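You operate a simulated robot arm through the tools that you are given. There is no shell and no other tool.

Carry out the task below with a simulated robot arm. There is one attempt and no reset: what you move stays moved.

JOB
Tighten the brass wide nut and put each hose coupling on the brass stub at its own colour.

The check looks at the end state, three seconds after you hand in, the way a careful person would. Anything else that was tipped, shoved, dropped, spilled or broken makes it a failure.

ROBOT AND FRAMES
A 6-joint arm with a two-finger gripper, fixed in place. Base frame: the origin is on the floor under the middle of its stand, x ahead of it, y to its left, z up; the work surface is at about z = 830. Readings come in mm, rad, newtons and seconds.
It reaches about 1572 mm from its shoulder. Its first joint turns from -2.897 to 2.897 rad. Payload 2.45 kg.
The tool frame sits at the grasp point between the pads (the TCP): z along the fingers, y along the line on which they close. The tips reach 20 mm beyond it. The gripper opens to 140 mm; its body begins 168 mm behind the TCP.
Orientation is that of the tool frame in the base frame, as a unit quaternion [w, x, y, z]. With the fingers straight down and closing along the base's y, the tool's x points along the base's -x, its y along +y and its z along -z.

CONTROLS
- The arm moves only by the tool step_arm. Its argument "targets" is a list of rows, each an object (a shift or turn left out is 0, a gripper value left out holds the last) with "linear": the shift along the base's x, y, z in mm, a list of three; "turn": the turn, a rotation vector about the base's x, y, z in rad, a list of three; "grip": the gripper command, from -1 (fully open) to 1 (shut), values between in proportion. In form: [{"linear": [x, y, z], "turn": [ax, ay, az], "grip": grip}, ...]. A call has 1 to 20 rows; each row shifts and turns the commanded pose from where the row before left it. A row lasts 0.2 s, in which the tool goes at most 50 mm and 0.15 rad; a call with a longer step from one row to the next is refused whole, and so is a gripper value outside its range. A pose out of reach is approached as far as the arm can. The call stops where the force on the tool passes 60 N (or 10 N more than at its start, if that is more) or the arm is blocked; 0.2 s more then pass. Each finger travels about 45 mm/s and halts on what it meets, pressing with about 24 N; the grip force reading is that of the motor and also rises with nothing between the fingers. The clock runs only during rows and for 0.2 s after the last one: add rows that do not move to give the fingers time. The reply holds the time, the measured pose of the TCP, the force on the tool along the base axes, the opening and the grip force, in the units named above and with some noise, with the torque about the TCP (base axes, N m) and any sound that the robot's microphone picked up.
- Cameras (640 x 400 px; columns grow to the right, rows downward): "scene" is fixed at [230.6, 507.5, 1561.5]; the picture's right is [-0.79, -0.61, 0.00], its down [-0.33, 0.43, -0.84] and it looks along [0.52, -0.66, -0.54] (base axes); focal length 373 px, centre (320, 200). "wrist" rides on the gripper at [78, 11, -209] in the tool frame; the picture's right is [-0.14, 0.99, 0.00], its down [-0.92, -0.13, -0.37] and it looks along [-0.36, -0.05, 0.93] (tool axes); focal length 280 px, centre (320, 200). There is no depth. A picture from a camera that has moved, and an enlarged one, comes with that camera's place and axes in the base frame and with its lens. The place of the scene camera against the robot may be out by one fixed shift of up to 25 mm in any direction.
- grab_frame(camera): a new picture of that camera. It takes no simulated time.
- enlarge(camera, box): a new picture of the part [left, top, right, bottom] of that camera's present view, enlarged. It takes no simulated time.
- job_done(): hands the job in; it is judged then, once.

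Nothing tells you positions but the pictures and the camera data. Unless the task says otherwise, let go and move clear before handing in.

The tools are called after "Call:" as name(argument=value, ...) on one line, values as JSON. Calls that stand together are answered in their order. step_arm: Moves the arm, as the interface text tells. Its arguments: {"type":"object","properties":{"targets":{"type":"array"}},"required":["targets"]} The other tools are called the same way: grab_frame (camera) takes a picture; enlarge (camera, box) takes an enlarged picture of a part of a camera's view; job_done () hands the job in.

At the start:

```text
clock: 0.0
eef_pos: [726.3, -142.7, 1122.3]
ee_rot: [0.0, 0.0, 1.0, 0.0]
force: [-0.1, -0.4, 0.0]
ft_torque: [0.02, -0.03, 0.04]
opening: 140.0
grip_force: 0.0
```

scene: 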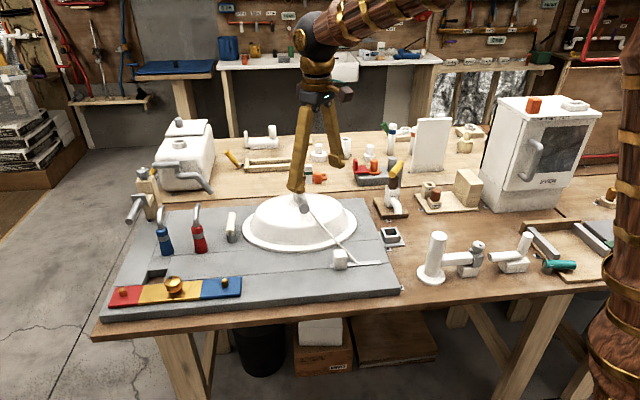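
wrist: 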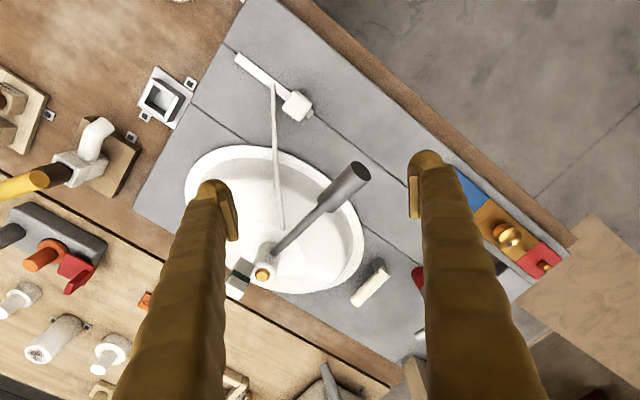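

I see a sink board with a coloured strip (red/yellow/blue), a brass piece on the strip, and blue and red hose couplings behind it. I will enlarge these regions before moving anything.

Call:
enlarge(camera="scene", box=[90, 180, 270, 320])

Call:
enlarge(camera="scene", box=[200, 160, 420, 320])

Call:
enlarge(camera="wrist", box=[380, 140, 600, 340])

```text
2.86 times, centred on (180, 250) of scene
camera zoom: at [230.6, 507.5, 1561.5], right [-0.79, -0.61, 0.0], down [-0.33, 0.43, -0.84], along [0.52, -0.66, -0.54], focal length 1065 px, centre (720, 57)
```

zoom: 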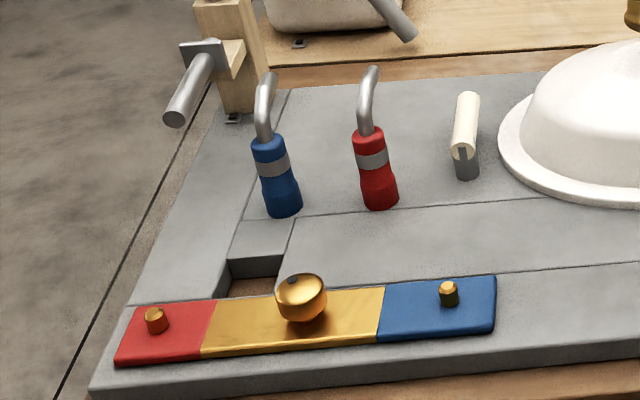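

```text
2.50 times, centred on (310, 240) of scene
camera zoom: at [230.6, 507.5, 1561.5], right [-0.79, -0.61, 0.0], down [-0.33, 0.43, -0.84], along [0.52, -0.66, -0.54], focal length 932 px, centre (345, 100)
```

zoom: 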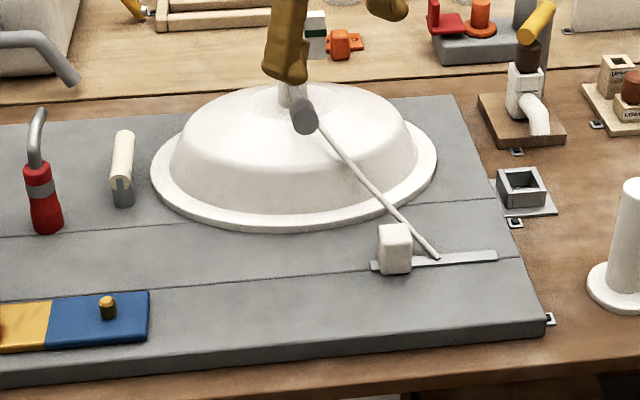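

```text
2.00 times, centred on (490, 240) of wrist
camera zoom: at [648.7, -131.8, 1332.4], right [0.14, 0.99, 0.0], down [0.92, -0.13, 0.37], along [0.36, -0.05, -0.93], focal length 561 px, centre (-20, 120)
```

zoom: 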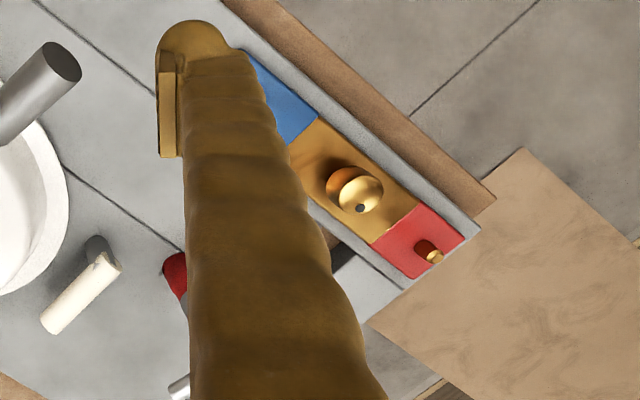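

The strip runs at about 45° with the red stub near (1025, 280), the nut near (935, 200) and the blue stub near (845, 115). The couplings stand around (1080, 138) for blue and (1014, 71) for red. I'll move the gripper high over the strip to take a better wrist picture.

Call:
step_arm(targets=[{"linear": [0, 0, 30]}, {"linear": [20, 32, 10]}, {"linear": [20, 32, 10]}, {"linear": [20, 32, 10]}, {"linear": [20, 32, 0]}, {"linear": [20, 32, 0]}, {"linear": [20, 32, 0]}, {"linear": [20, 32, 0]}, {"linear": [20, 32, 0]}, {"linear": [20, 32, 0]}, {"linear": [20, 32, 0]}, {"linear": [0, 0, 0]}])

```text
clock: 2.6
eef_pos: [928.0, 179.1, 1185.3]
ee_rot: [-0.001, -0.001, 1.0, 0.0]
force: [0.0, -0.1, -0.2]
ft_torque: [0.0, -0.01, -0.01]
opening: 140.0
grip_force: 0.1
```

Call:
grab_frame(camera="wrist")

Call:
grab_frame(camera="scene")

```text
taken
camera wrist: at [850.4, 188.8, 1393.9], right [0.14, 0.99, 0.0], down [0.92, -0.13, 0.37], along [0.36, -0.05, -0.93], focal length 280 px, centre (320, 200)
```

wrist: 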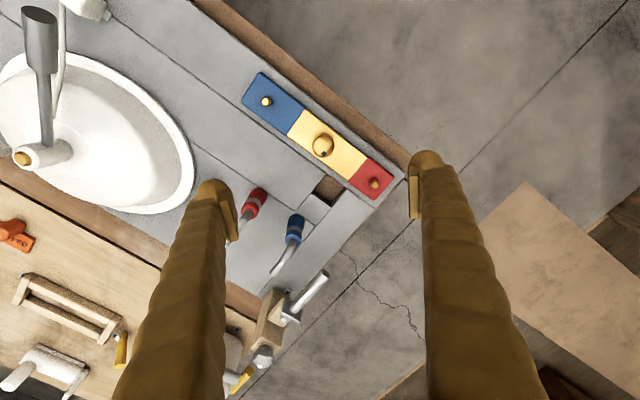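

```text
taken
```

scene: 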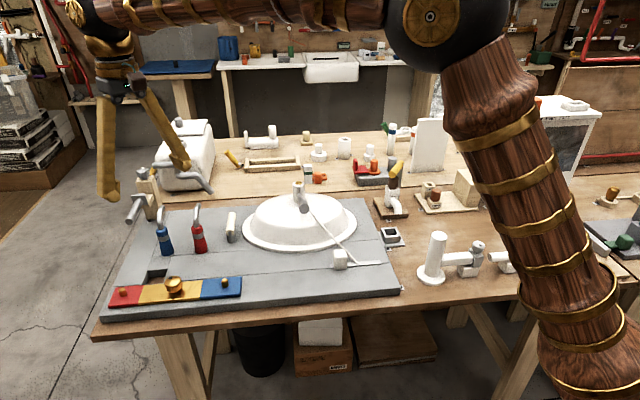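

Call:
enlarge(camera="wrist", box=[220, 60, 420, 200])

Call:
enlarge(camera="wrist", box=[210, 160, 370, 300])

Call:
enlarge(camera="scene", box=[100, 255, 250, 320])

Call:
enlarge(camera="scene", box=[120, 180, 240, 270])

```text
2.86 times, centred on (320, 130) of wrist
camera zoom: at [850.4, 188.8, 1393.9], right [0.14, 0.99, 0.0], down [0.92, -0.13, 0.37], along [0.36, -0.05, -0.93], focal length 801 px, centre (320, 400)
```

zoom: 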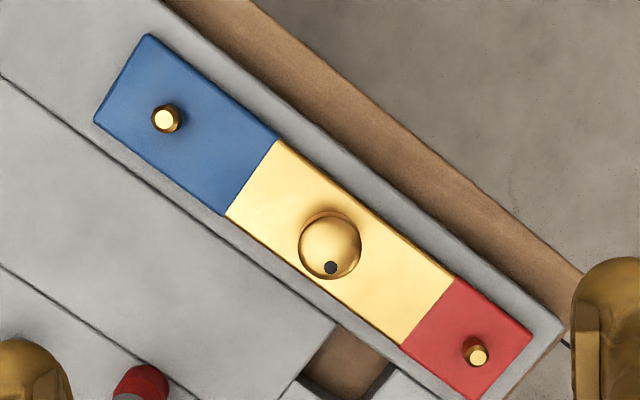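

```text
2.86 times, centred on (290, 230) of wrist
camera zoom: at [850.4, 188.8, 1393.9], right [0.14, 0.99, 0.0], down [0.92, -0.13, 0.37], along [0.36, -0.05, -0.93], focal length 801 px, centre (406, 114)
```

zoom: 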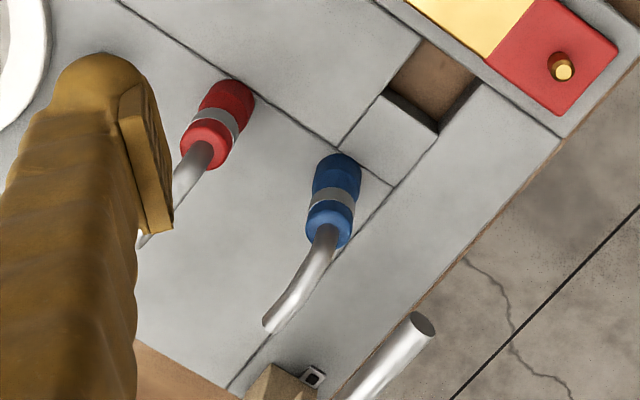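

```text
4.27 times, centred on (175, 288) of scene
camera zoom: at [230.6, 507.5, 1561.5], right [-0.79, -0.61, 0.0], down [-0.33, 0.43, -0.84], along [0.52, -0.66, -0.54], focal length 1590 px, centre (939, -173)
```

zoom: 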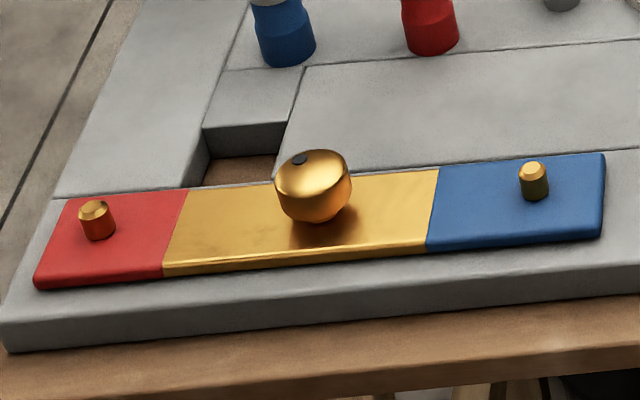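

```text
4.44 times, centred on (180, 225) of scene
camera zoom: at [230.6, 507.5, 1561.5], right [-0.79, -0.61, 0.0], down [-0.33, 0.43, -0.84], along [0.52, -0.66, -0.54], focal length 1656 px, centre (942, 89)
```

zoom: 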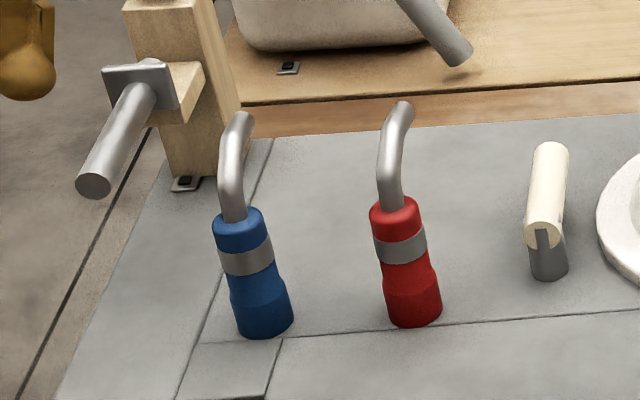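

The wrist camera puts the nut at about (945, 181), the red stub at about (1031, 272) and the blue stub at about (855, 94), so the scene camera is shifted by roughly (+11, -24). I'll go lower over the nut for a closer look at its height and its index dot.

Call:
step_arm(targets=[{"linear": [6, 1, -20], "grip": 0}, {"linear": [6, 1, -20], "grip": 0}, {"linear": [5, 0, -25], "grip": 0}, {"linear": [0, 0, -25], "grip": 0}, {"linear": [0, 0, -25], "grip": 0}, {"linear": [0, 0, -25], "grip": 0}, {"linear": [0, 0, -20], "grip": 0}, {"linear": [0, 0, 0], "grip": 0}, {"linear": [0, 0, 0], "grip": 0}])

Call:
grab_frame(camera="wrist")

Call:
enlarge(camera="wrist", box=[260, 100, 380, 200])

```text
clock: 4.6
eef_pos: [940.8, 179.1, 1024.9]
ee_rot: [0.0, 0.0, 1.0, 0.0]
force: [-0.5, -0.1, -0.3]
ft_torque: [0.02, 0.01, 0.03]
opening: 70.3
grip_force: 0.1
```

```text
taken
camera wrist: at [863.9, 190.0, 1233.2], right [0.14, 0.99, 0.0], down [0.92, -0.13, 0.37], along [0.36, -0.05, -0.93], focal length 280 px, centre (320, 200)
```

wrist: 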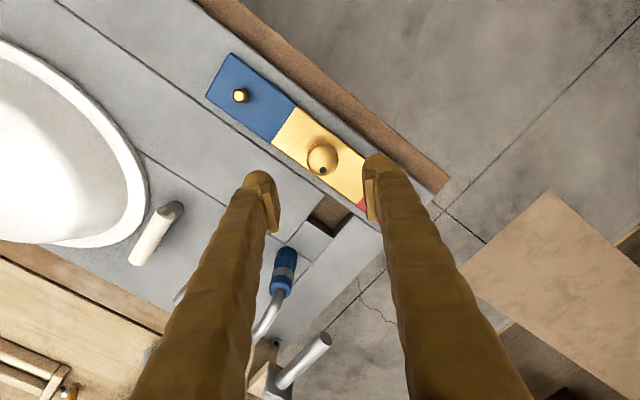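

```text
4.00 times, centred on (320, 150) of wrist
camera zoom: at [863.9, 190.0, 1233.2], right [0.14, 0.99, 0.0], down [0.92, -0.13, 0.37], along [0.36, -0.05, -0.93], focal length 1122 px, centre (320, 400)
```

zoom: 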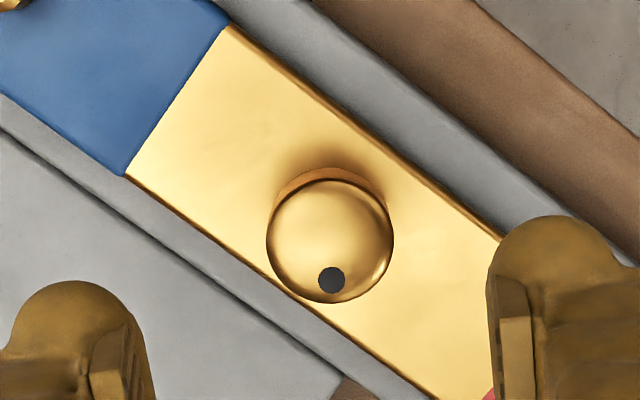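

The nut appears to be about 41 mm wide at (950, 181), with its centre near z = 863. I'll turn the gripper counter-clockwise first, so that I have a long clockwise stroke, and centre it over the nut.

Call:
step_arm(targets=[{"linear": [2, 1, 0], "turn": [0, 0, 0.14]}, {"linear": [2, 1, 0], "turn": [0, 0, 0.14]}, {"linear": [2, 1, 0], "turn": [0, 0, 0.14]}, {"linear": [1, 1, 0], "turn": [0, 0, 0.14]}, {"linear": [0, 0, 0], "turn": [0, 0, 0.14]}, {"linear": [0, 0, 0], "turn": [0, 0, 0.14]}, {"linear": [0, 0, 0], "turn": [0, 0, 0.14]}, {"linear": [0, 0, 0], "turn": [0, 0, 0.14]}, {"linear": [0, 0, 0], "turn": [0, 0, 0.14]}, {"linear": [0, 0, 0]}, {"linear": [0, 0, 0]}])

Call:
grab_frame(camera="wrist")

Call:
step_arm(targets=[{"linear": [0, 0, 0]}])

Call:
step_arm(targets=[{"linear": [0, 0, 0]}])

```text
clock: 7.0
eef_pos: [949.4, 185.3, 1022.4]
ee_rot: [0.0, -0.59, 0.808, 0.0]
force: [-0.4, -0.4, 0.3]
ft_torque: [0.0, 0.0, 0.01]
opening: 70.1
grip_force: 0.1
```

```text
taken
camera wrist: at [916.2, 113.2, 1232.5], right [-0.9, 0.43, 0.0], down [0.4, 0.84, 0.37], along [0.16, 0.33, -0.93], focal length 280 px, centre (320, 200)
```

wrist: 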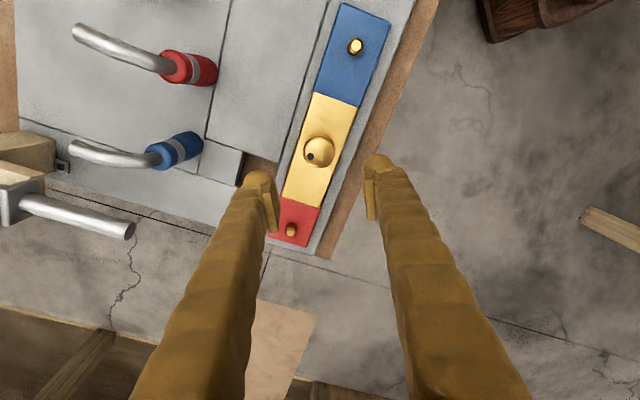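

```text
clock: 7.4
eef_pos: [949.6, 185.4, 1022.9]
ee_rot: [0.0, -0.589, 0.808, 0.0]
force: [-0.3, 0.7, 0.2]
ft_torque: [-0.02, -0.01, 0.0]
opening: 70.0
grip_force: 0.0
```

```text
clock: 7.8
eef_pos: [950.4, 184.2, 1021.5]
ee_rot: [0.0, -0.589, 0.808, 0.0]
force: [0.1, -0.3, 1.3]
ft_torque: [-0.01, -0.01, -0.01]
opening: 69.9
grip_force: 0.1
```

Call:
enlarge(camera="wrist", box=[270, 100, 370, 200])

Call:
enlarge(camera="wrist", box=[60, 0, 260, 180])

Call:
enlarge(camera="wrist", box=[300, 0, 420, 100])

Call:
enlarge(camera="wrist", box=[230, 180, 370, 280])

```text
4.00 times, centred on (320, 150) of wrist
camera zoom: at [916.2, 113.2, 1232.5], right [-0.9, 0.43, 0.0], down [0.4, 0.84, 0.37], along [0.16, 0.33, -0.93], focal length 1122 px, centre (320, 400)
```

zoom: 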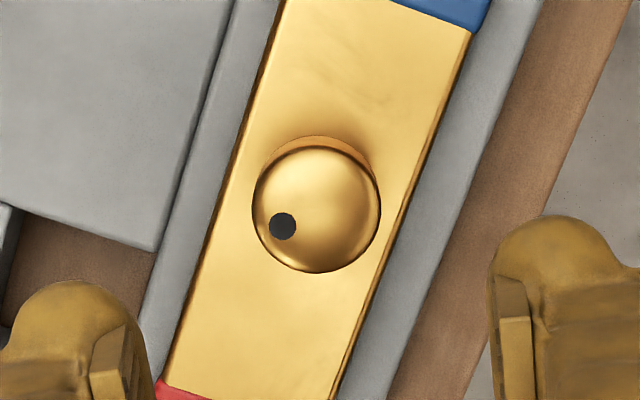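

```text
2.22 times, centred on (160, 90) of wrist
camera zoom: at [916.2, 113.2, 1232.5], right [-0.9, 0.43, 0.0], down [0.4, 0.84, 0.37], along [0.16, 0.33, -0.93], focal length 623 px, centre (676, 444)
```

zoom: 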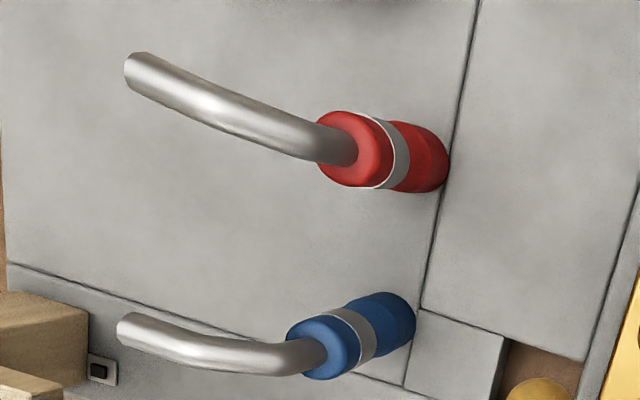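

```text
4.00 times, centred on (360, 50) of wrist
camera zoom: at [916.2, 113.2, 1232.5], right [-0.9, 0.43, 0.0], down [0.4, 0.84, 0.37], along [0.16, 0.33, -0.93], focal length 1122 px, centre (160, 800)
```

zoom: 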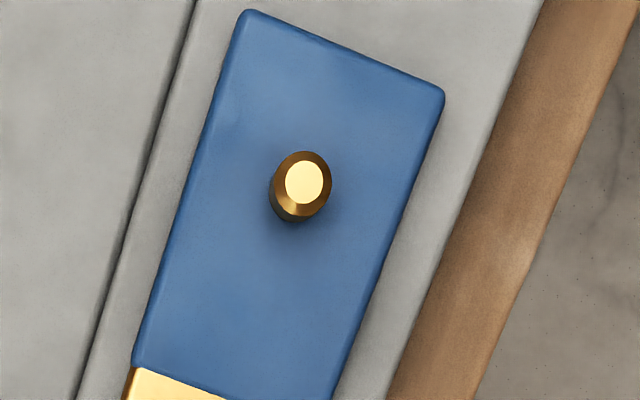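

```text
4.00 times, centred on (300, 230) of wrist
camera zoom: at [916.2, 113.2, 1232.5], right [-0.9, 0.43, 0.0], down [0.4, 0.84, 0.37], along [0.16, 0.33, -0.93], focal length 1122 px, centre (400, 80)
```

zoom: 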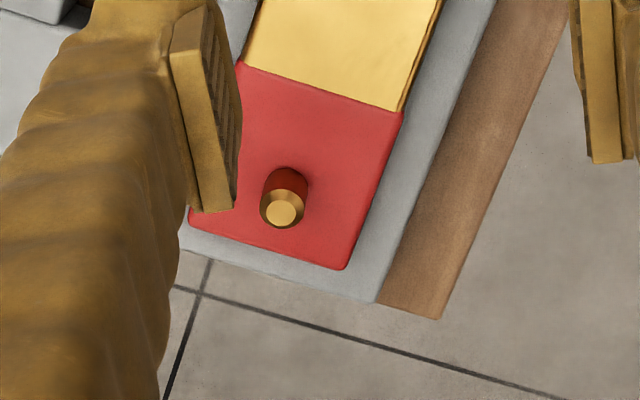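

The second viewpoint confirms it: nut at (950.5, 181.7), blue stub at (857, 89), red stub at (1041, 273), stub tops near z = 862. I'll descend part of the way around the nut and look again.

Call:
step_arm(targets=[{"linear": [1, -3, -22]}, {"linear": [0, 0, -25]}, {"linear": [0, 0, -25]}, {"linear": [0, 0, -25]}, {"linear": [0, 0, -20]}, {"linear": [0, 0, 0]}, {"linear": [0, 0, 0]}])

Call:
grab_frame(camera="wrist")

Call:
enlarge(camera="scene", box=[100, 230, 250, 320])

```text
clock: 9.4
eef_pos: [950.8, 181.6, 905.0]
ee_rot: [0.0, -0.589, 0.808, 0.0]
force: [-0.1, 0.0, 0.2]
ft_torque: [0.0, 0.0, 0.02]
opening: 69.8
grip_force: 0.0
```

```text
taken
camera wrist: at [917.2, 109.8, 1114.3], right [-0.9, 0.43, 0.0], down [0.4, 0.84, 0.37], along [0.16, 0.33, -0.93], focal length 280 px, centre (320, 200)
```

wrist: 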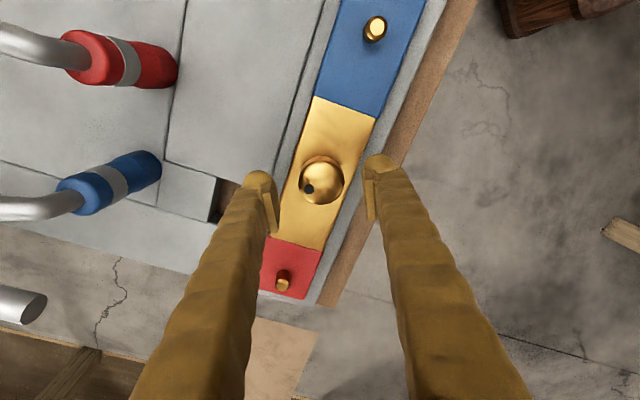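

```text
4.27 times, centred on (175, 275) of scene
camera zoom: at [230.6, 507.5, 1561.5], right [-0.79, -0.61, 0.0], down [-0.33, 0.43, -0.84], along [0.52, -0.66, -0.54], focal length 1590 px, centre (939, -120)
```

zoom: 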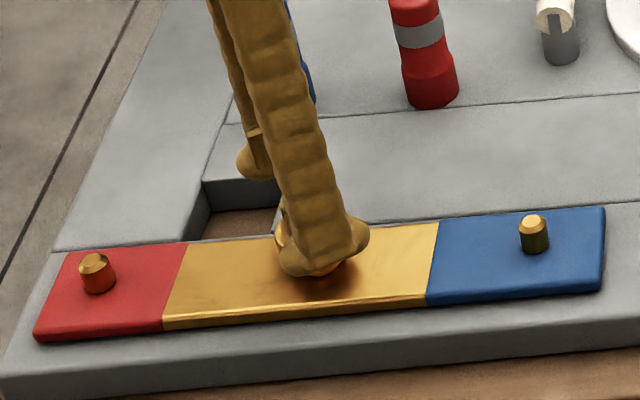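

The fingers straddle the nut cleanly. I'll go down to put the pads on its sides, then close.

Call:
step_arm(targets=[{"linear": [0, 0, -12]}, {"linear": [0, 0, -10]}, {"linear": [0, 0, -8]}, {"linear": [0, 0, -4]}, {"linear": [0, 0, 0]}])

Call:
grab_frame(camera="wrist")

Call:
enlarge(camera="scene", box=[130, 250, 210, 310])

```text
clock: 10.6
eef_pos: [952.0, 181.5, 870.3]
ee_rot: [0.0, -0.59, 0.808, 0.001]
force: [-0.2, 0.3, -0.2]
ft_torque: [-0.01, 0.0, 0.01]
opening: 70.3
grip_force: 0.0
```

```text
taken
camera wrist: at [918.2, 109.0, 1080.1], right [-0.9, 0.43, 0.0], down [0.4, 0.84, 0.37], along [0.16, 0.33, -0.93], focal length 280 px, centre (320, 200)
```

wrist: 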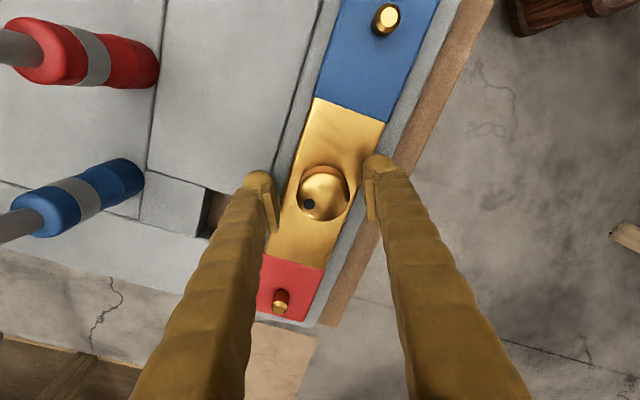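

```text
6.67 times, centred on (170, 280) of scene
camera zoom: at [230.6, 507.5, 1561.5], right [-0.79, -0.61, 0.0], down [-0.33, 0.43, -0.84], along [0.52, -0.66, -0.54], focal length 2485 px, centre (1320, -333)
```

zoom: 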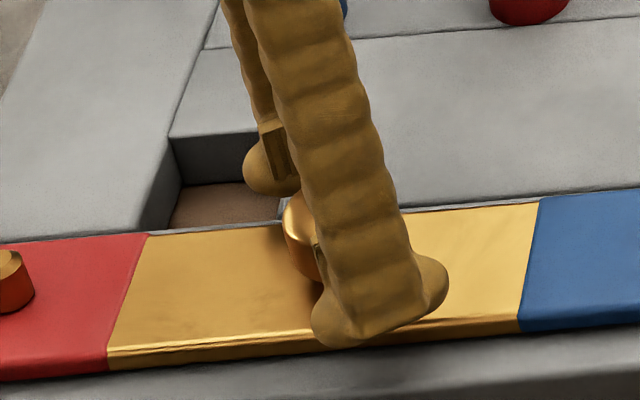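

Call:
step_arm(targets=[{"grip": 1}, {"grip": 1}, {"grip": 1}, {"grip": 1}, {"grip": 1}])

Call:
enlarge(camera="wrist", box=[260, 130, 380, 250])

```text
clock: 12.0
eef_pos: [950.6, 181.1, 870.2]
ee_rot: [-0.002, -0.59, 0.808, 0.001]
force: [-10.7, 0.8, 9.2]
ft_torque: [0.01, 0.11, -0.15]
opening: 39.8
grip_force: 45.0
stopped in row 5: the force on the tool passed its limit at 62 N (the readings are from after the stop); the commanded pose is now the measured one
```

```text
3.33 times, centred on (320, 190) of wrist
camera zoom: at [916.9, 109.8, 1080.1], right [-0.9, 0.43, 0.0], down [0.4, 0.84, 0.37], along [0.16, 0.33, -0.93], focal length 935 px, centre (320, 233)
```

zoom: 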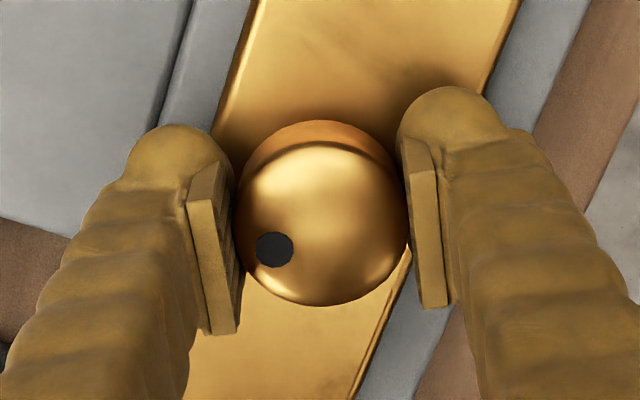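

The pads hold the nut at 39.8 mm. I'll turn it clockwise seen from above in small steps and watch the torque.

Call:
step_arm(targets=[{"turn": [0, 0, -0.08], "grip": 1}, {"turn": [0, 0, -0.08], "grip": 1}, {"turn": [0, 0, -0.08], "grip": 1}, {"turn": [0, 0, -0.08], "grip": 1}, {"turn": [0, 0, -0.08], "grip": 1}])

Call:
enlarge(camera="wrist", box=[260, 130, 380, 250])

```text
clock: 13.2
eef_pos: [949.4, 181.4, 870.5]
ee_rot: [-0.002, -0.417, 0.909, 0.002]
force: [-32.2, -4.0, 14.1]
ft_torque: [-0.1, 0.4, 0.02]
opening: 39.9
grip_force: 44.3
```

```text
3.33 times, centred on (320, 190) of wrist
camera zoom: at [891.7, 128.5, 1080.0], right [-0.66, 0.75, 0.0], down [0.7, 0.61, 0.37], along [0.27, 0.24, -0.93], focal length 935 px, centre (320, 233)
```

zoom: 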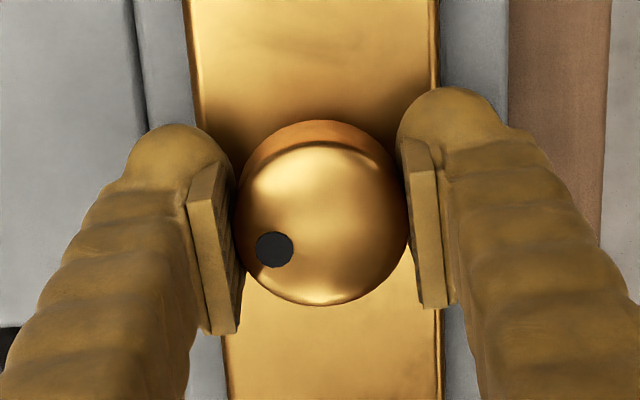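

Call:
step_arm(targets=[{"linear": [-1, 0, 0], "grip": 1}, {"linear": [0, 0, 0], "grip": 1}])

```text
clock: 13.8
eef_pos: [948.8, 181.3, 870.1]
ee_rot: [-0.001, -0.418, 0.909, 0.0]
force: [-12.5, -0.9, 5.4]
ft_torque: [0.1, 0.0, -0.02]
opening: 39.7
grip_force: 44.6
```

Call:
step_arm(targets=[{"linear": [-0.6, 0, 0], "turn": [0, 0, -0.1], "grip": 1}, {"turn": [0, 0, -0.1], "grip": 1}, {"turn": [0, 0, -0.1], "grip": 1}, {"turn": [0, 0, -0.1], "grip": 1}, {"turn": [0, 0, -0.1], "grip": 1}, {"turn": [0, 0, -0.1], "grip": 1}, {"turn": [0, 0, -0.1], "grip": 1}, {"turn": [0, 0, -0.1], "grip": 1}])

Call:
enlarge(camera="wrist", box=[260, 130, 380, 250])

```text
clock: 15.6
eef_pos: [949.8, 182.6, 870.1]
ee_rot: [0.0, -0.028, 1.0, 0.001]
force: [12.5, 12.0, 24.5]
ft_torque: [0.17, -0.07, 0.0]
opening: 39.8
grip_force: 45.0
```

```text
3.33 times, centred on (320, 190) of wrist
camera zoom: at [871.2, 186.7, 1079.7], right [0.08, 1.0, 0.0], down [0.93, -0.08, 0.37], along [0.37, -0.03, -0.93], focal length 935 px, centre (320, 233)
```

zoom: 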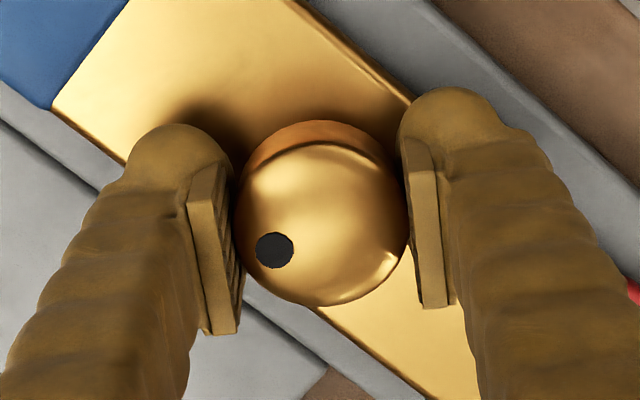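

The nut turns with the fingers. The upward force is building, so I'll relieve the side and vertical load, then turn a little more to see which way the thread carries the nut.

Call:
step_arm(targets=[{"linear": [0.5, 0.5, 1], "grip": 1}, {"linear": [0, 0, 0], "grip": 1}])

Call:
step_arm(targets=[{"turn": [0, 0, -0.1], "grip": 1}, {"turn": [0, 0, -0.1], "grip": 1}, {"turn": [0, 0, -0.1], "grip": 1}, {"turn": [0, 0, -0.1], "grip": 1}])

```text
clock: 16.2
eef_pos: [949.0, 181.7, 868.6]
ee_rot: [-0.001, -0.029, 1.0, 0.001]
force: [13.2, 3.0, 9.2]
ft_torque: [-0.03, -0.22, 0.0]
opening: 39.7
grip_force: 44.9
```

```text
clock: 17.2
eef_pos: [949.9, 181.4, 869.4]
ee_rot: [-0.001, 0.169, 0.986, 0.002]
force: [24.0, 6.3, -18.2]
ft_torque: [0.04, -0.25, -0.02]
opening: 39.5
grip_force: 44.8
```

Call:
step_arm(targets=[{"linear": [1, 0.3, -0.8], "grip": 1}, {"linear": [0, 0, 0], "grip": 1}])

Call:
step_arm(targets=[{"turn": [0, 0, -0.1], "grip": 1}, {"turn": [0, 0, -0.1], "grip": 1}, {"turn": [0, 0, -0.1], "grip": 1}, {"turn": [0, 0, -0.1], "grip": 1}])

Call:
enlarge(camera="wrist", box=[260, 130, 380, 250])

```text
clock: 17.8
eef_pos: [949.9, 181.7, 870.3]
ee_rot: [-0.002, 0.169, 0.986, 0.001]
force: [-6.0, 1.6, 0.7]
ft_torque: [-0.02, 0.25, -0.01]
opening: 39.3
grip_force: 44.8
```

```text
clock: 18.8
eef_pos: [949.6, 181.2, 870.6]
ee_rot: [-0.002, 0.362, 0.932, 0.003]
force: [-17.4, 1.2, 5.1]
ft_torque: [0.03, 0.3, -0.03]
opening: 39.6
grip_force: 45.1
```

```text
3.33 times, centred on (320, 190) of wrist
camera zoom: at [899.3, 241.6, 1079.8], right [0.77, 0.64, 0.0], down [0.59, -0.72, 0.37], along [0.24, -0.28, -0.93], focal length 935 px, centre (320, 233)
```

zoom: 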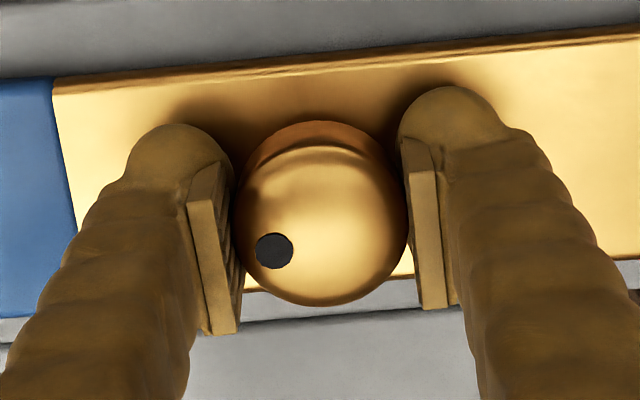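

The nut is turning freely with the fingers (about 2.0 rad so far), with no resistance yet. I'll go on clockwise and watch for the torque to rise.

Call:
step_arm(targets=[{"linear": [-0.7, 0, 0], "grip": 1}, {"turn": [0, 0, -0.1], "grip": 1}, {"turn": [0, 0, -0.1], "grip": 1}, {"turn": [0, 0, -0.1], "grip": 1}, {"turn": [0, 0, -0.1], "grip": 1}, {"turn": [0, 0, -0.1], "grip": 1}])

Call:
enlarge(camera="wrist", box=[260, 130, 380, 250])

```text
clock: 20.2
eef_pos: [949.9, 182.3, 870.4]
ee_rot: [0.001, 0.581, 0.814, 0.002]
force: [-10.6, 14.8, 13.5]
ft_torque: [0.08, 0.17, -0.01]
opening: 39.8
grip_force: 45.0
```

```text
3.33 times, centred on (320, 190) of wrist
camera zoom: at [934.2, 258.5, 1079.8], right [0.98, 0.19, 0.0], down [0.18, -0.91, 0.37], along [0.07, -0.36, -0.93], focal length 935 px, centre (320, 233)
```

zoom: 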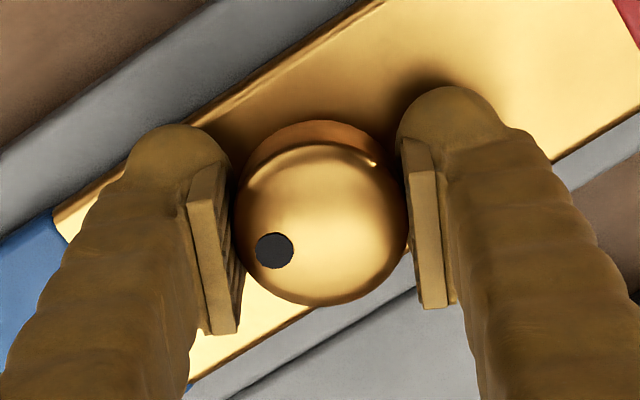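

Call:
step_arm(targets=[{"linear": [-0.4, 0.5, 0.3], "grip": 1}, {"turn": [0, 0, -0.1], "grip": 1}, {"turn": [0, 0, -0.1], "grip": 1}, {"turn": [0, 0, -0.1], "grip": 1}, {"turn": [0, 0, -0.1], "grip": 1}, {"turn": [0, 0, -0.1], "grip": 1}, {"turn": [0, 0, -0.1], "grip": 1}])

Call:
enlarge(camera="wrist", box=[260, 130, 380, 250])

```text
clock: 21.8
eef_pos: [949.5, 183.1, 870.6]
ee_rot: [0.002, 0.796, 0.605, 0.002]
force: [56.3, -2.7, -22.9]
ft_torque: [0.13, -0.41, -0.03]
opening: 39.7
grip_force: 45.3
```

```text
3.33 times, centred on (320, 190) of wrist
camera zoom: at [980.4, 254.0, 1079.8], right [0.92, -0.4, 0.0], down [-0.37, -0.85, 0.37], along [-0.14, -0.34, -0.93], focal length 935 px, centre (320, 233)
```

zoom: 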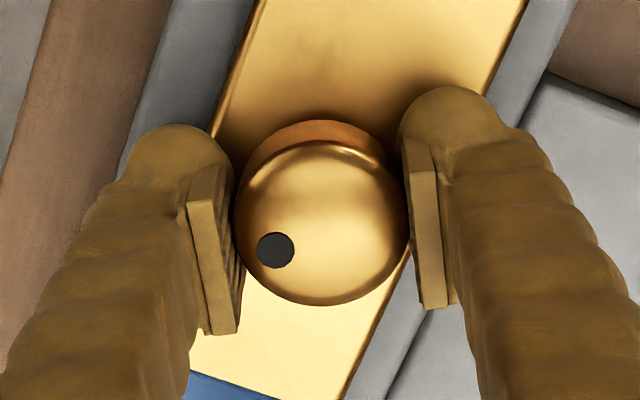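

Call:
step_arm(targets=[{"linear": [1.5, 0, 0], "grip": 1}, {"linear": [0.7, 0, -0.5], "grip": 1}, {"linear": [0, 0, 0], "grip": 1}])

```text
clock: 22.6
eef_pos: [949.1, 181.8, 870.6]
ee_rot: [0.0, 0.796, 0.605, -0.001]
force: [-2.8, -16.9, -2.0]
ft_torque: [-0.29, 0.1, 0.03]
opening: 39.5
grip_force: 45.0
```

Call:
step_arm(targets=[{"linear": [0, -0.7, 0], "grip": 1}, {"turn": [0, 0, -0.1], "grip": 1}, {"turn": [0, 0, -0.1], "grip": 1}, {"turn": [0, 0, -0.1], "grip": 1}, {"turn": [0, 0, -0.1], "grip": 1}])

Call:
enlarge(camera="wrist", box=[260, 130, 380, 250])

Call:
grab_frame(camera="scene")

```text
clock: 23.8
eef_pos: [951.1, 181.2, 869.7]
ee_rot: [0.001, 0.9, 0.435, 0.0]
force: [-38.7, -21.1, 9.7]
ft_torque: [-0.23, 0.6, 0.01]
opening: 39.9
grip_force: 45.6
```

```text
3.33 times, centred on (320, 190) of wrist
camera zoom: at [1007.3, 236.6, 1079.7], right [0.69, -0.72, 0.0], down [-0.67, -0.64, 0.37], along [-0.26, -0.26, -0.93], focal length 935 px, centre (320, 233)
```

zoom: 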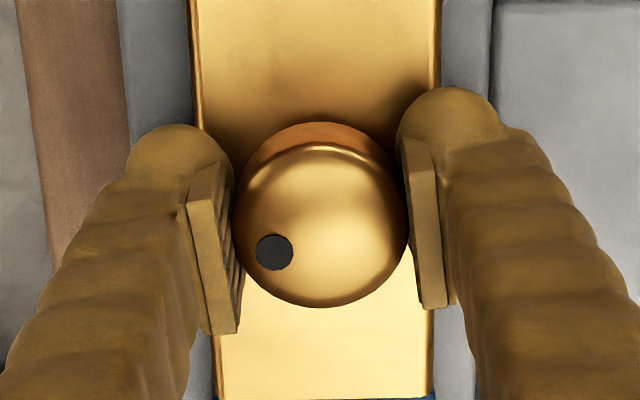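

```text
taken
```

scene: 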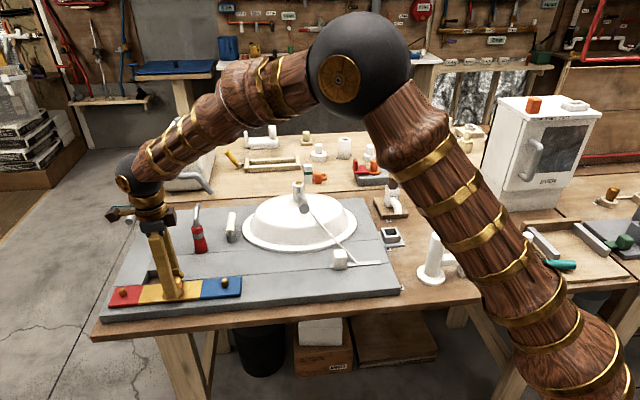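

The nut has gone about 3.5 rad clockwise without reaching a stop. I'll open the fingers, turn back and take a fresh grip.

Call:
step_arm(targets=[{"linear": [-1.2, -0.8, 0], "grip": 1}, {"linear": [0, 0, 0], "grip": 0.1}, {"grip": 0.1}, {"grip": 0.1}, {"grip": 0.1}])

Call:
enlarge(camera="wrist", box=[260, 130, 380, 250])

```text
clock: 25.0
eef_pos: [950.1, 181.8, 870.0]
ee_rot: [0.002, 0.9, 0.436, 0.001]
force: [0.4, 1.0, -0.5]
ft_torque: [0.02, 0.02, -0.01]
opening: 63.0
grip_force: 0.1
```

```text
3.33 times, centred on (320, 190) of wrist
camera zoom: at [1006.8, 235.9, 1080.2], right [0.69, -0.72, 0.0], down [-0.67, -0.64, 0.37], along [-0.26, -0.26, -0.93], focal length 935 px, centre (320, 233)
```

zoom: 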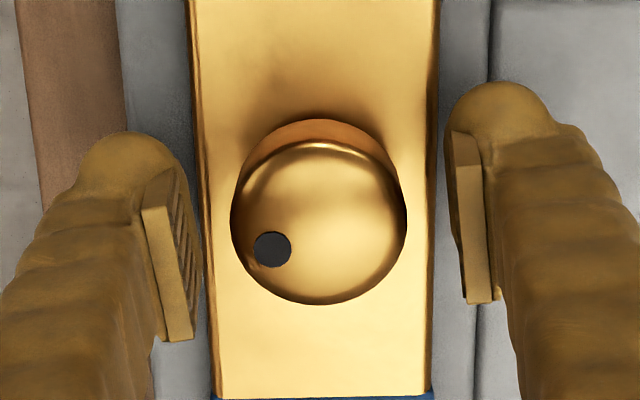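

Call:
step_arm(targets=[{"turn": [0, 0, 0.14], "grip": 0.1}, {"turn": [0, 0, 0.14]}, {"turn": [0, 0, 0.14]}, {"turn": [0, 0, 0.14]}, {"turn": [0, 0, 0.14]}, {"turn": [0, 0, 0.14]}, {"turn": [0, 0, 0.14]}, {"turn": [0, 0, 0.14]}, {"turn": [0, 0, 0.14]}, {"turn": [0, 0, 0.14]}, {"turn": [0, 0, 0.14]}, {"turn": [0, 0, 0.14]}, {"turn": [0, 0, 0.14]}, {"turn": [0, 0, 0.14]}, {"turn": [0, 0, 0.14]}, {"turn": [0, 0, 0.14]}, {"turn": [0, 0, 0.14]}, {"turn": [0, 0, 0.14]}, {"turn": [0, 0, 0.14]}, {"turn": [0, 0, 0.14]}])

Call:
step_arm(targets=[{"turn": [0, 0, 0.14]}, {"turn": [0, 0, 0.14]}, {"turn": [0, 0, 0.14]}, {"turn": [0, 0, 0.14]}, {"turn": [0, 0, 0.14]}, {"turn": [0, 0, 0.14]}, {"turn": [0, 0, 0.14]}, {"turn": [0, 0, 0.14]}, {"turn": [0, 0, 0]}])

Call:
enlarge(camera="wrist", box=[260, 130, 380, 250])

```text
clock: 29.2
eef_pos: [948.8, 181.6, 868.7]
ee_rot: [-0.002, -0.277, 0.961, 0.002]
force: [-0.6, -0.1, -1.2]
ft_torque: [0.01, -0.04, -0.01]
opening: 63.3
grip_force: 0.0
```

```text
clock: 31.2
eef_pos: [949.6, 180.0, 869.0]
ee_rot: [0.003, 0.745, -0.667, -0.001]
force: [1.0, 0.0, -0.3]
ft_torque: [-0.01, 0.0, 0.01]
opening: 62.8
grip_force: 0.0
```

```text
3.33 times, centred on (320, 190) of wrist
camera zoom: at [949.3, 101.4, 1079.1], right [-1.0, 0.03, 0.0], down [0.03, 0.93, 0.37], along [0.01, 0.37, -0.93], focal length 935 px, centre (320, 233)
```

zoom: 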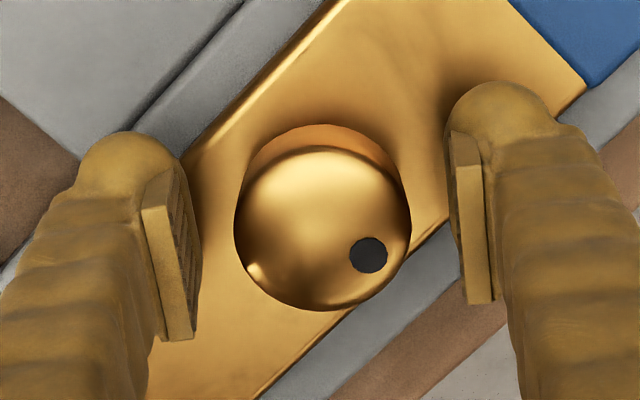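

I have a fresh grip angle (yaw about +1.68). I'll close and make a second clockwise stroke.

Call:
step_arm(targets=[{"grip": 0.3}, {"grip": 0.36}, {"grip": 0.42}, {"grip": 0.6}, {"grip": 1}])

Call:
step_arm(targets=[{"grip": 1}])

```text
clock: 32.4
eef_pos: [950.9, 180.4, 869.5]
ee_rot: [0.002, 0.745, -0.667, -0.001]
force: [-8.4, -1.8, 2.1]
ft_torque: [-0.03, 0.03, -0.01]
opening: 40.9
grip_force: 39.2
```

```text
clock: 32.8
eef_pos: [949.8, 181.7, 870.3]
ee_rot: [0.001, 0.745, -0.668, 0.0]
force: [-10.2, -0.5, 1.6]
ft_torque: [0.01, 0.08, 0.01]
opening: 40.7
grip_force: 45.1
```

Call:
step_arm(targets=[{"linear": [-0.4, 0, 0], "grip": 1}, {"turn": [0, 0, -0.1]}, {"turn": [0, 0, -0.1]}, {"turn": [0, 0, -0.1]}, {"turn": [0, 0, -0.1]}, {"turn": [0, 0, -0.1]}])

Call:
enlarge(camera="wrist", box=[260, 130, 380, 250])

```text
clock: 34.2
eef_pos: [950.2, 182.4, 869.1]
ee_rot: [-0.002, -0.556, 0.831, 0.002]
force: [-21.9, 2.2, -4.1]
ft_torque: [0.0, 0.08, 0.62]
opening: 40.3
grip_force: 45.7
```

```text
3.33 times, centred on (320, 190) of wrist
camera zoom: at [911.5, 113.1, 1079.2], right [-0.86, 0.51, 0.0], down [0.47, 0.8, 0.37], along [0.18, 0.32, -0.93], focal length 935 px, centre (320, 233)
```

zoom: 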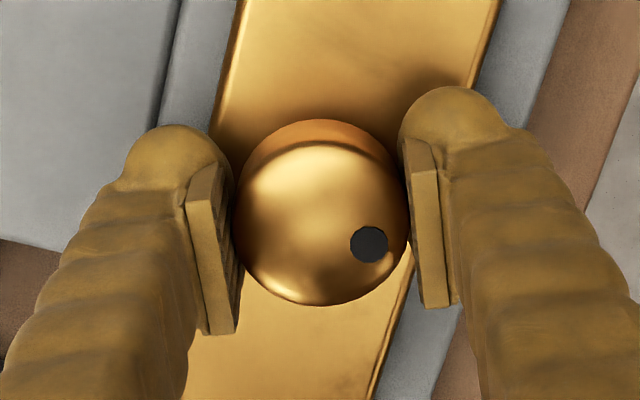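

The torque has risen to about 0.6 N·m, so the nut is starting to resist. I'll turn a little further to see whether it stops.

Call:
step_arm(targets=[{"linear": [-0.8, 0, 0], "turn": [0, 0, -0.1]}, {"turn": [0, 0, -0.1]}])

Call:
enlarge(camera="wrist", box=[260, 130, 380, 250])

Call:
step_arm(targets=[{"turn": [0, 0, -0.1]}, {"turn": [0, 0, -0.1]}])

Call:
enlarge(camera="wrist", box=[260, 130, 380, 250])

```text
clock: 34.8
eef_pos: [949.7, 181.5, 870.2]
ee_rot: [0.0, -0.47, 0.883, 0.001]
force: [-8.7, 1.8, 0.9]
ft_torque: [-0.08, 0.09, 1.28]
opening: 40.2
grip_force: 45.0
```

```text
3.33 times, centred on (320, 190) of wrist
camera zoom: at [898.1, 122.1, 1079.4], right [-0.74, 0.67, 0.0], down [0.62, 0.69, 0.37], along [0.24, 0.28, -0.93], focal length 935 px, centre (320, 233)
```

zoom: 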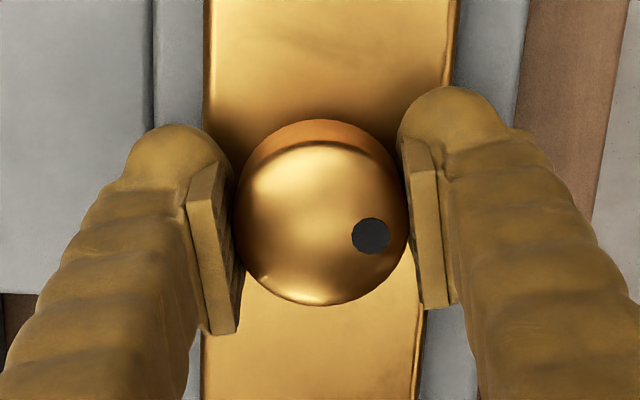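

```text
clock: 35.4
eef_pos: [949.4, 180.5, 870.1]
ee_rot: [0.0, -0.38, 0.925, 0.001]
force: [-5.5, 2.1, 4.0]
ft_torque: [0.06, 0.02, 0.88]
opening: 40.5
grip_force: 45.0
```

```text
3.33 times, centred on (320, 190) of wrist
camera zoom: at [887.1, 133.4, 1079.0], right [-0.6, 0.8, 0.0], down [0.75, 0.55, 0.37], along [0.29, 0.22, -0.93], focal length 935 px, centre (320, 233)
```

zoom: 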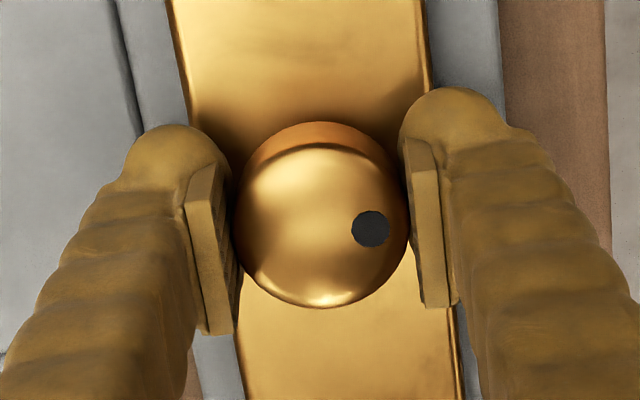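

Call:
step_arm(targets=[{"turn": [0, 0, -0.1]}, {"turn": [0, 0, -0.1]}])

Call:
enlarge(camera="wrist", box=[260, 130, 380, 250])

Call:
step_arm(targets=[{"turn": [0, 0, -0.1]}, {"turn": [0, 0, -0.1]}])

Call:
enlarge(camera="wrist", box=[260, 130, 380, 250])

```text
clock: 36.0
eef_pos: [949.2, 180.4, 869.1]
ee_rot: [-0.001, -0.285, 0.958, 0.002]
force: [-2.2, 2.0, -3.7]
ft_torque: [0.06, 0.02, 0.35]
opening: 40.5
grip_force: 44.9
```

```text
3.33 times, centred on (320, 190) of wrist
camera zoom: at [878.9, 146.7, 1079.3], right [-0.43, 0.9, 0.0], down [0.84, 0.4, 0.37], along [0.33, 0.16, -0.93], focal length 935 px, centre (320, 233)
```

zoom: 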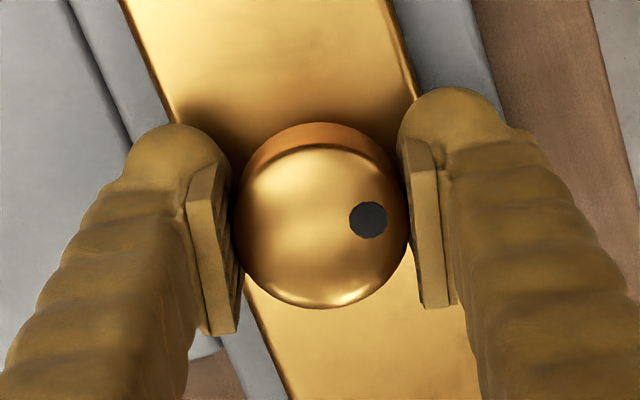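

```text
clock: 36.6
eef_pos: [948.9, 181.6, 869.8]
ee_rot: [0.0, -0.189, 0.982, 0.002]
force: [-2.5, 3.0, 2.9]
ft_torque: [0.01, 0.06, 1.08]
opening: 40.4
grip_force: 45.5
```

```text
3.33 times, centred on (320, 190) of wrist
camera zoom: at [872.9, 161.4, 1079.4], right [-0.24, 0.97, 0.0], down [0.9, 0.22, 0.37], along [0.36, 0.09, -0.93], focal length 935 px, centre (320, 233)
```

zoom: 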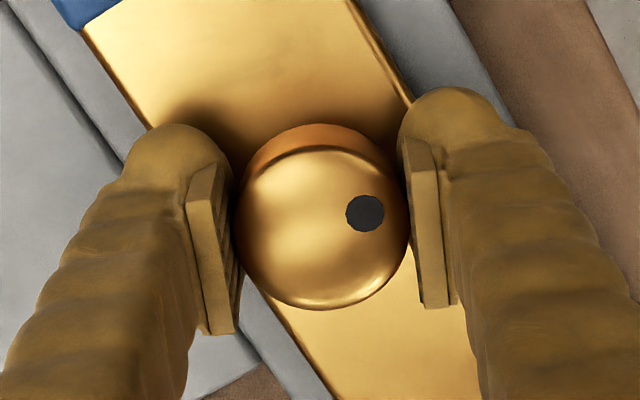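

The dot's world position has not changed over the last 0.8 rad of gripper turn, while the torque is about 1.1 N·m and the pads slip. The nut is at its stop and tight, so I'll let go and rise straight up.

Call:
step_arm(targets=[{"grip": 0.1}, {"grip": 0.1}, {"grip": 0.1}, {"grip": 0}, {"linear": [0, 0, 15]}, {"linear": [0, 0, 30]}, {"linear": [0, 0, 40]}, {"linear": [0, 0, 45]}, {"linear": [0, 0, 45]}, {"linear": [0, 0, 20]}, {"linear": [0, 0, 0]}])

Call:
grab_frame(camera="wrist")

Call:
enlarge(camera="scene", box=[100, 180, 250, 320])

```text
clock: 39.0
eef_pos: [949.1, 179.3, 1065.7]
ee_rot: [-0.001, -0.187, 0.982, 0.002]
force: [0.2, 0.3, -0.9]
ft_torque: [-0.01, -0.04, -0.01]
opening: 69.9
grip_force: 0.0
```

```text
taken
camera wrist: at [873.1, 158.8, 1274.7], right [-0.24, 0.97, 0.0], down [0.9, 0.22, 0.37], along [0.36, 0.09, -0.93], focal length 280 px, centre (320, 200)
```

wrist: 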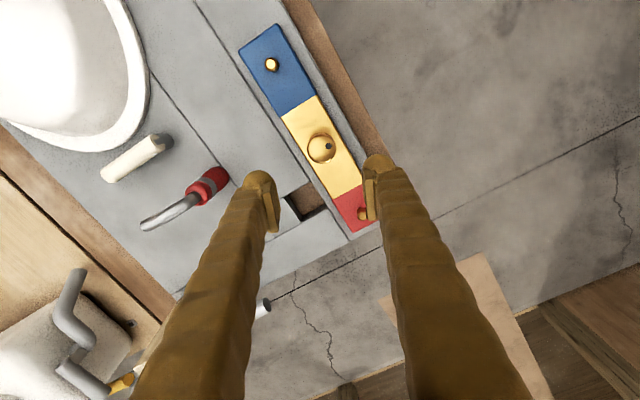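

```text
2.86 times, centred on (175, 250) of scene
camera zoom: at [230.6, 507.5, 1561.5], right [-0.79, -0.61, 0.0], down [-0.33, 0.43, -0.84], along [0.52, -0.66, -0.54], focal length 1065 px, centre (734, 57)
```

zoom: 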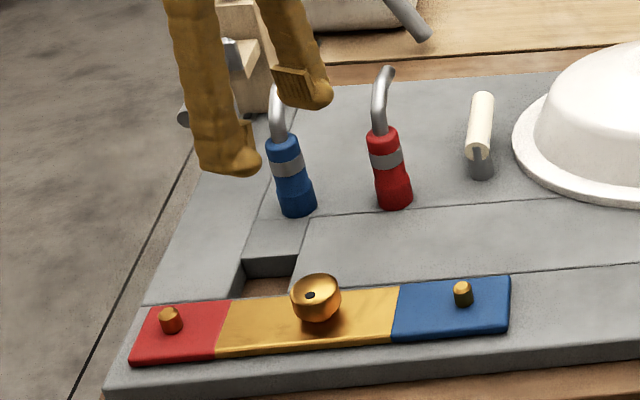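

The nut job is finished. Next I'll raise the gripper and put the wrist camera above the two couplings, to find their positions and which way their tubes bend.

Call:
step_arm(targets=[{"linear": [0, 0, 35], "grip": 0}, {"linear": [0, 0, 35]}, {"linear": [0, 0, 35]}, {"linear": [34, -15, 0]}, {"linear": [34, -15, 0]}, {"linear": [34, -15, 0]}, {"linear": [33, -15, 0]}, {"linear": [33, -15, 0]}, {"linear": [33, -14, 0]}, {"linear": [0, 0, 0]}, {"linear": [0, 0, 0]}])

Call:
grab_frame(camera="wrist")

Call:
enlarge(camera="wrist", box=[230, 20, 410, 160])

```text
clock: 41.4
eef_pos: [1141.2, 94.0, 1166.8]
ee_rot: [-0.002, -0.188, 0.982, 0.001]
force: [-0.6, 0.2, -0.5]
ft_torque: [-0.02, -0.02, -0.01]
opening: 70.1
grip_force: 0.1
out of reach, approached as far as the arm can: row 9
```

```text
taken
camera wrist: at [1066.2, 74.8, 1376.4], right [-0.24, 0.97, 0.0], down [0.9, 0.22, 0.37], along [0.36, 0.09, -0.93], focal length 280 px, centre (320, 200)
```

wrist: 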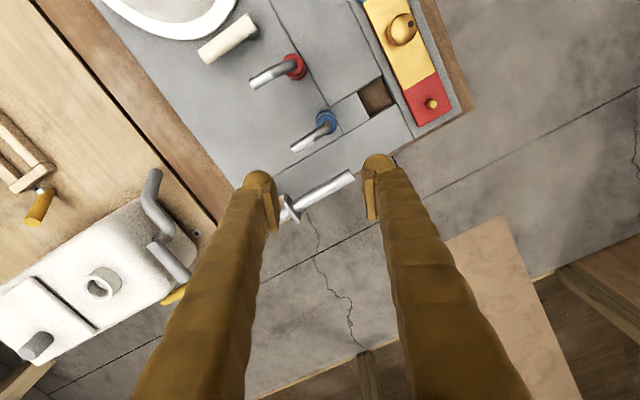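

```text
2.86 times, centred on (320, 90) of wrist
camera zoom: at [1066.2, 74.8, 1376.4], right [-0.24, 0.97, 0.0], down [0.9, 0.22, 0.37], along [0.36, 0.09, -0.93], focal length 801 px, centre (320, 514)
```

zoom: 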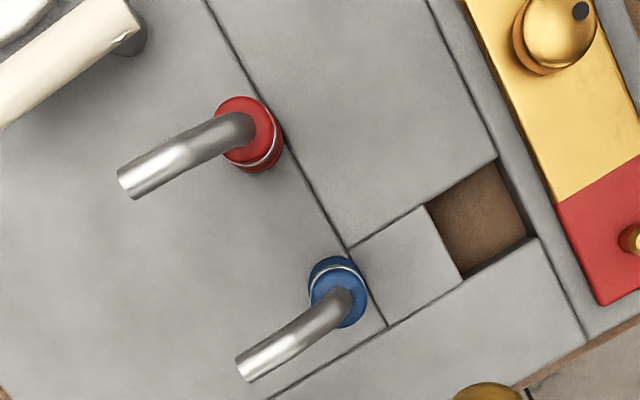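

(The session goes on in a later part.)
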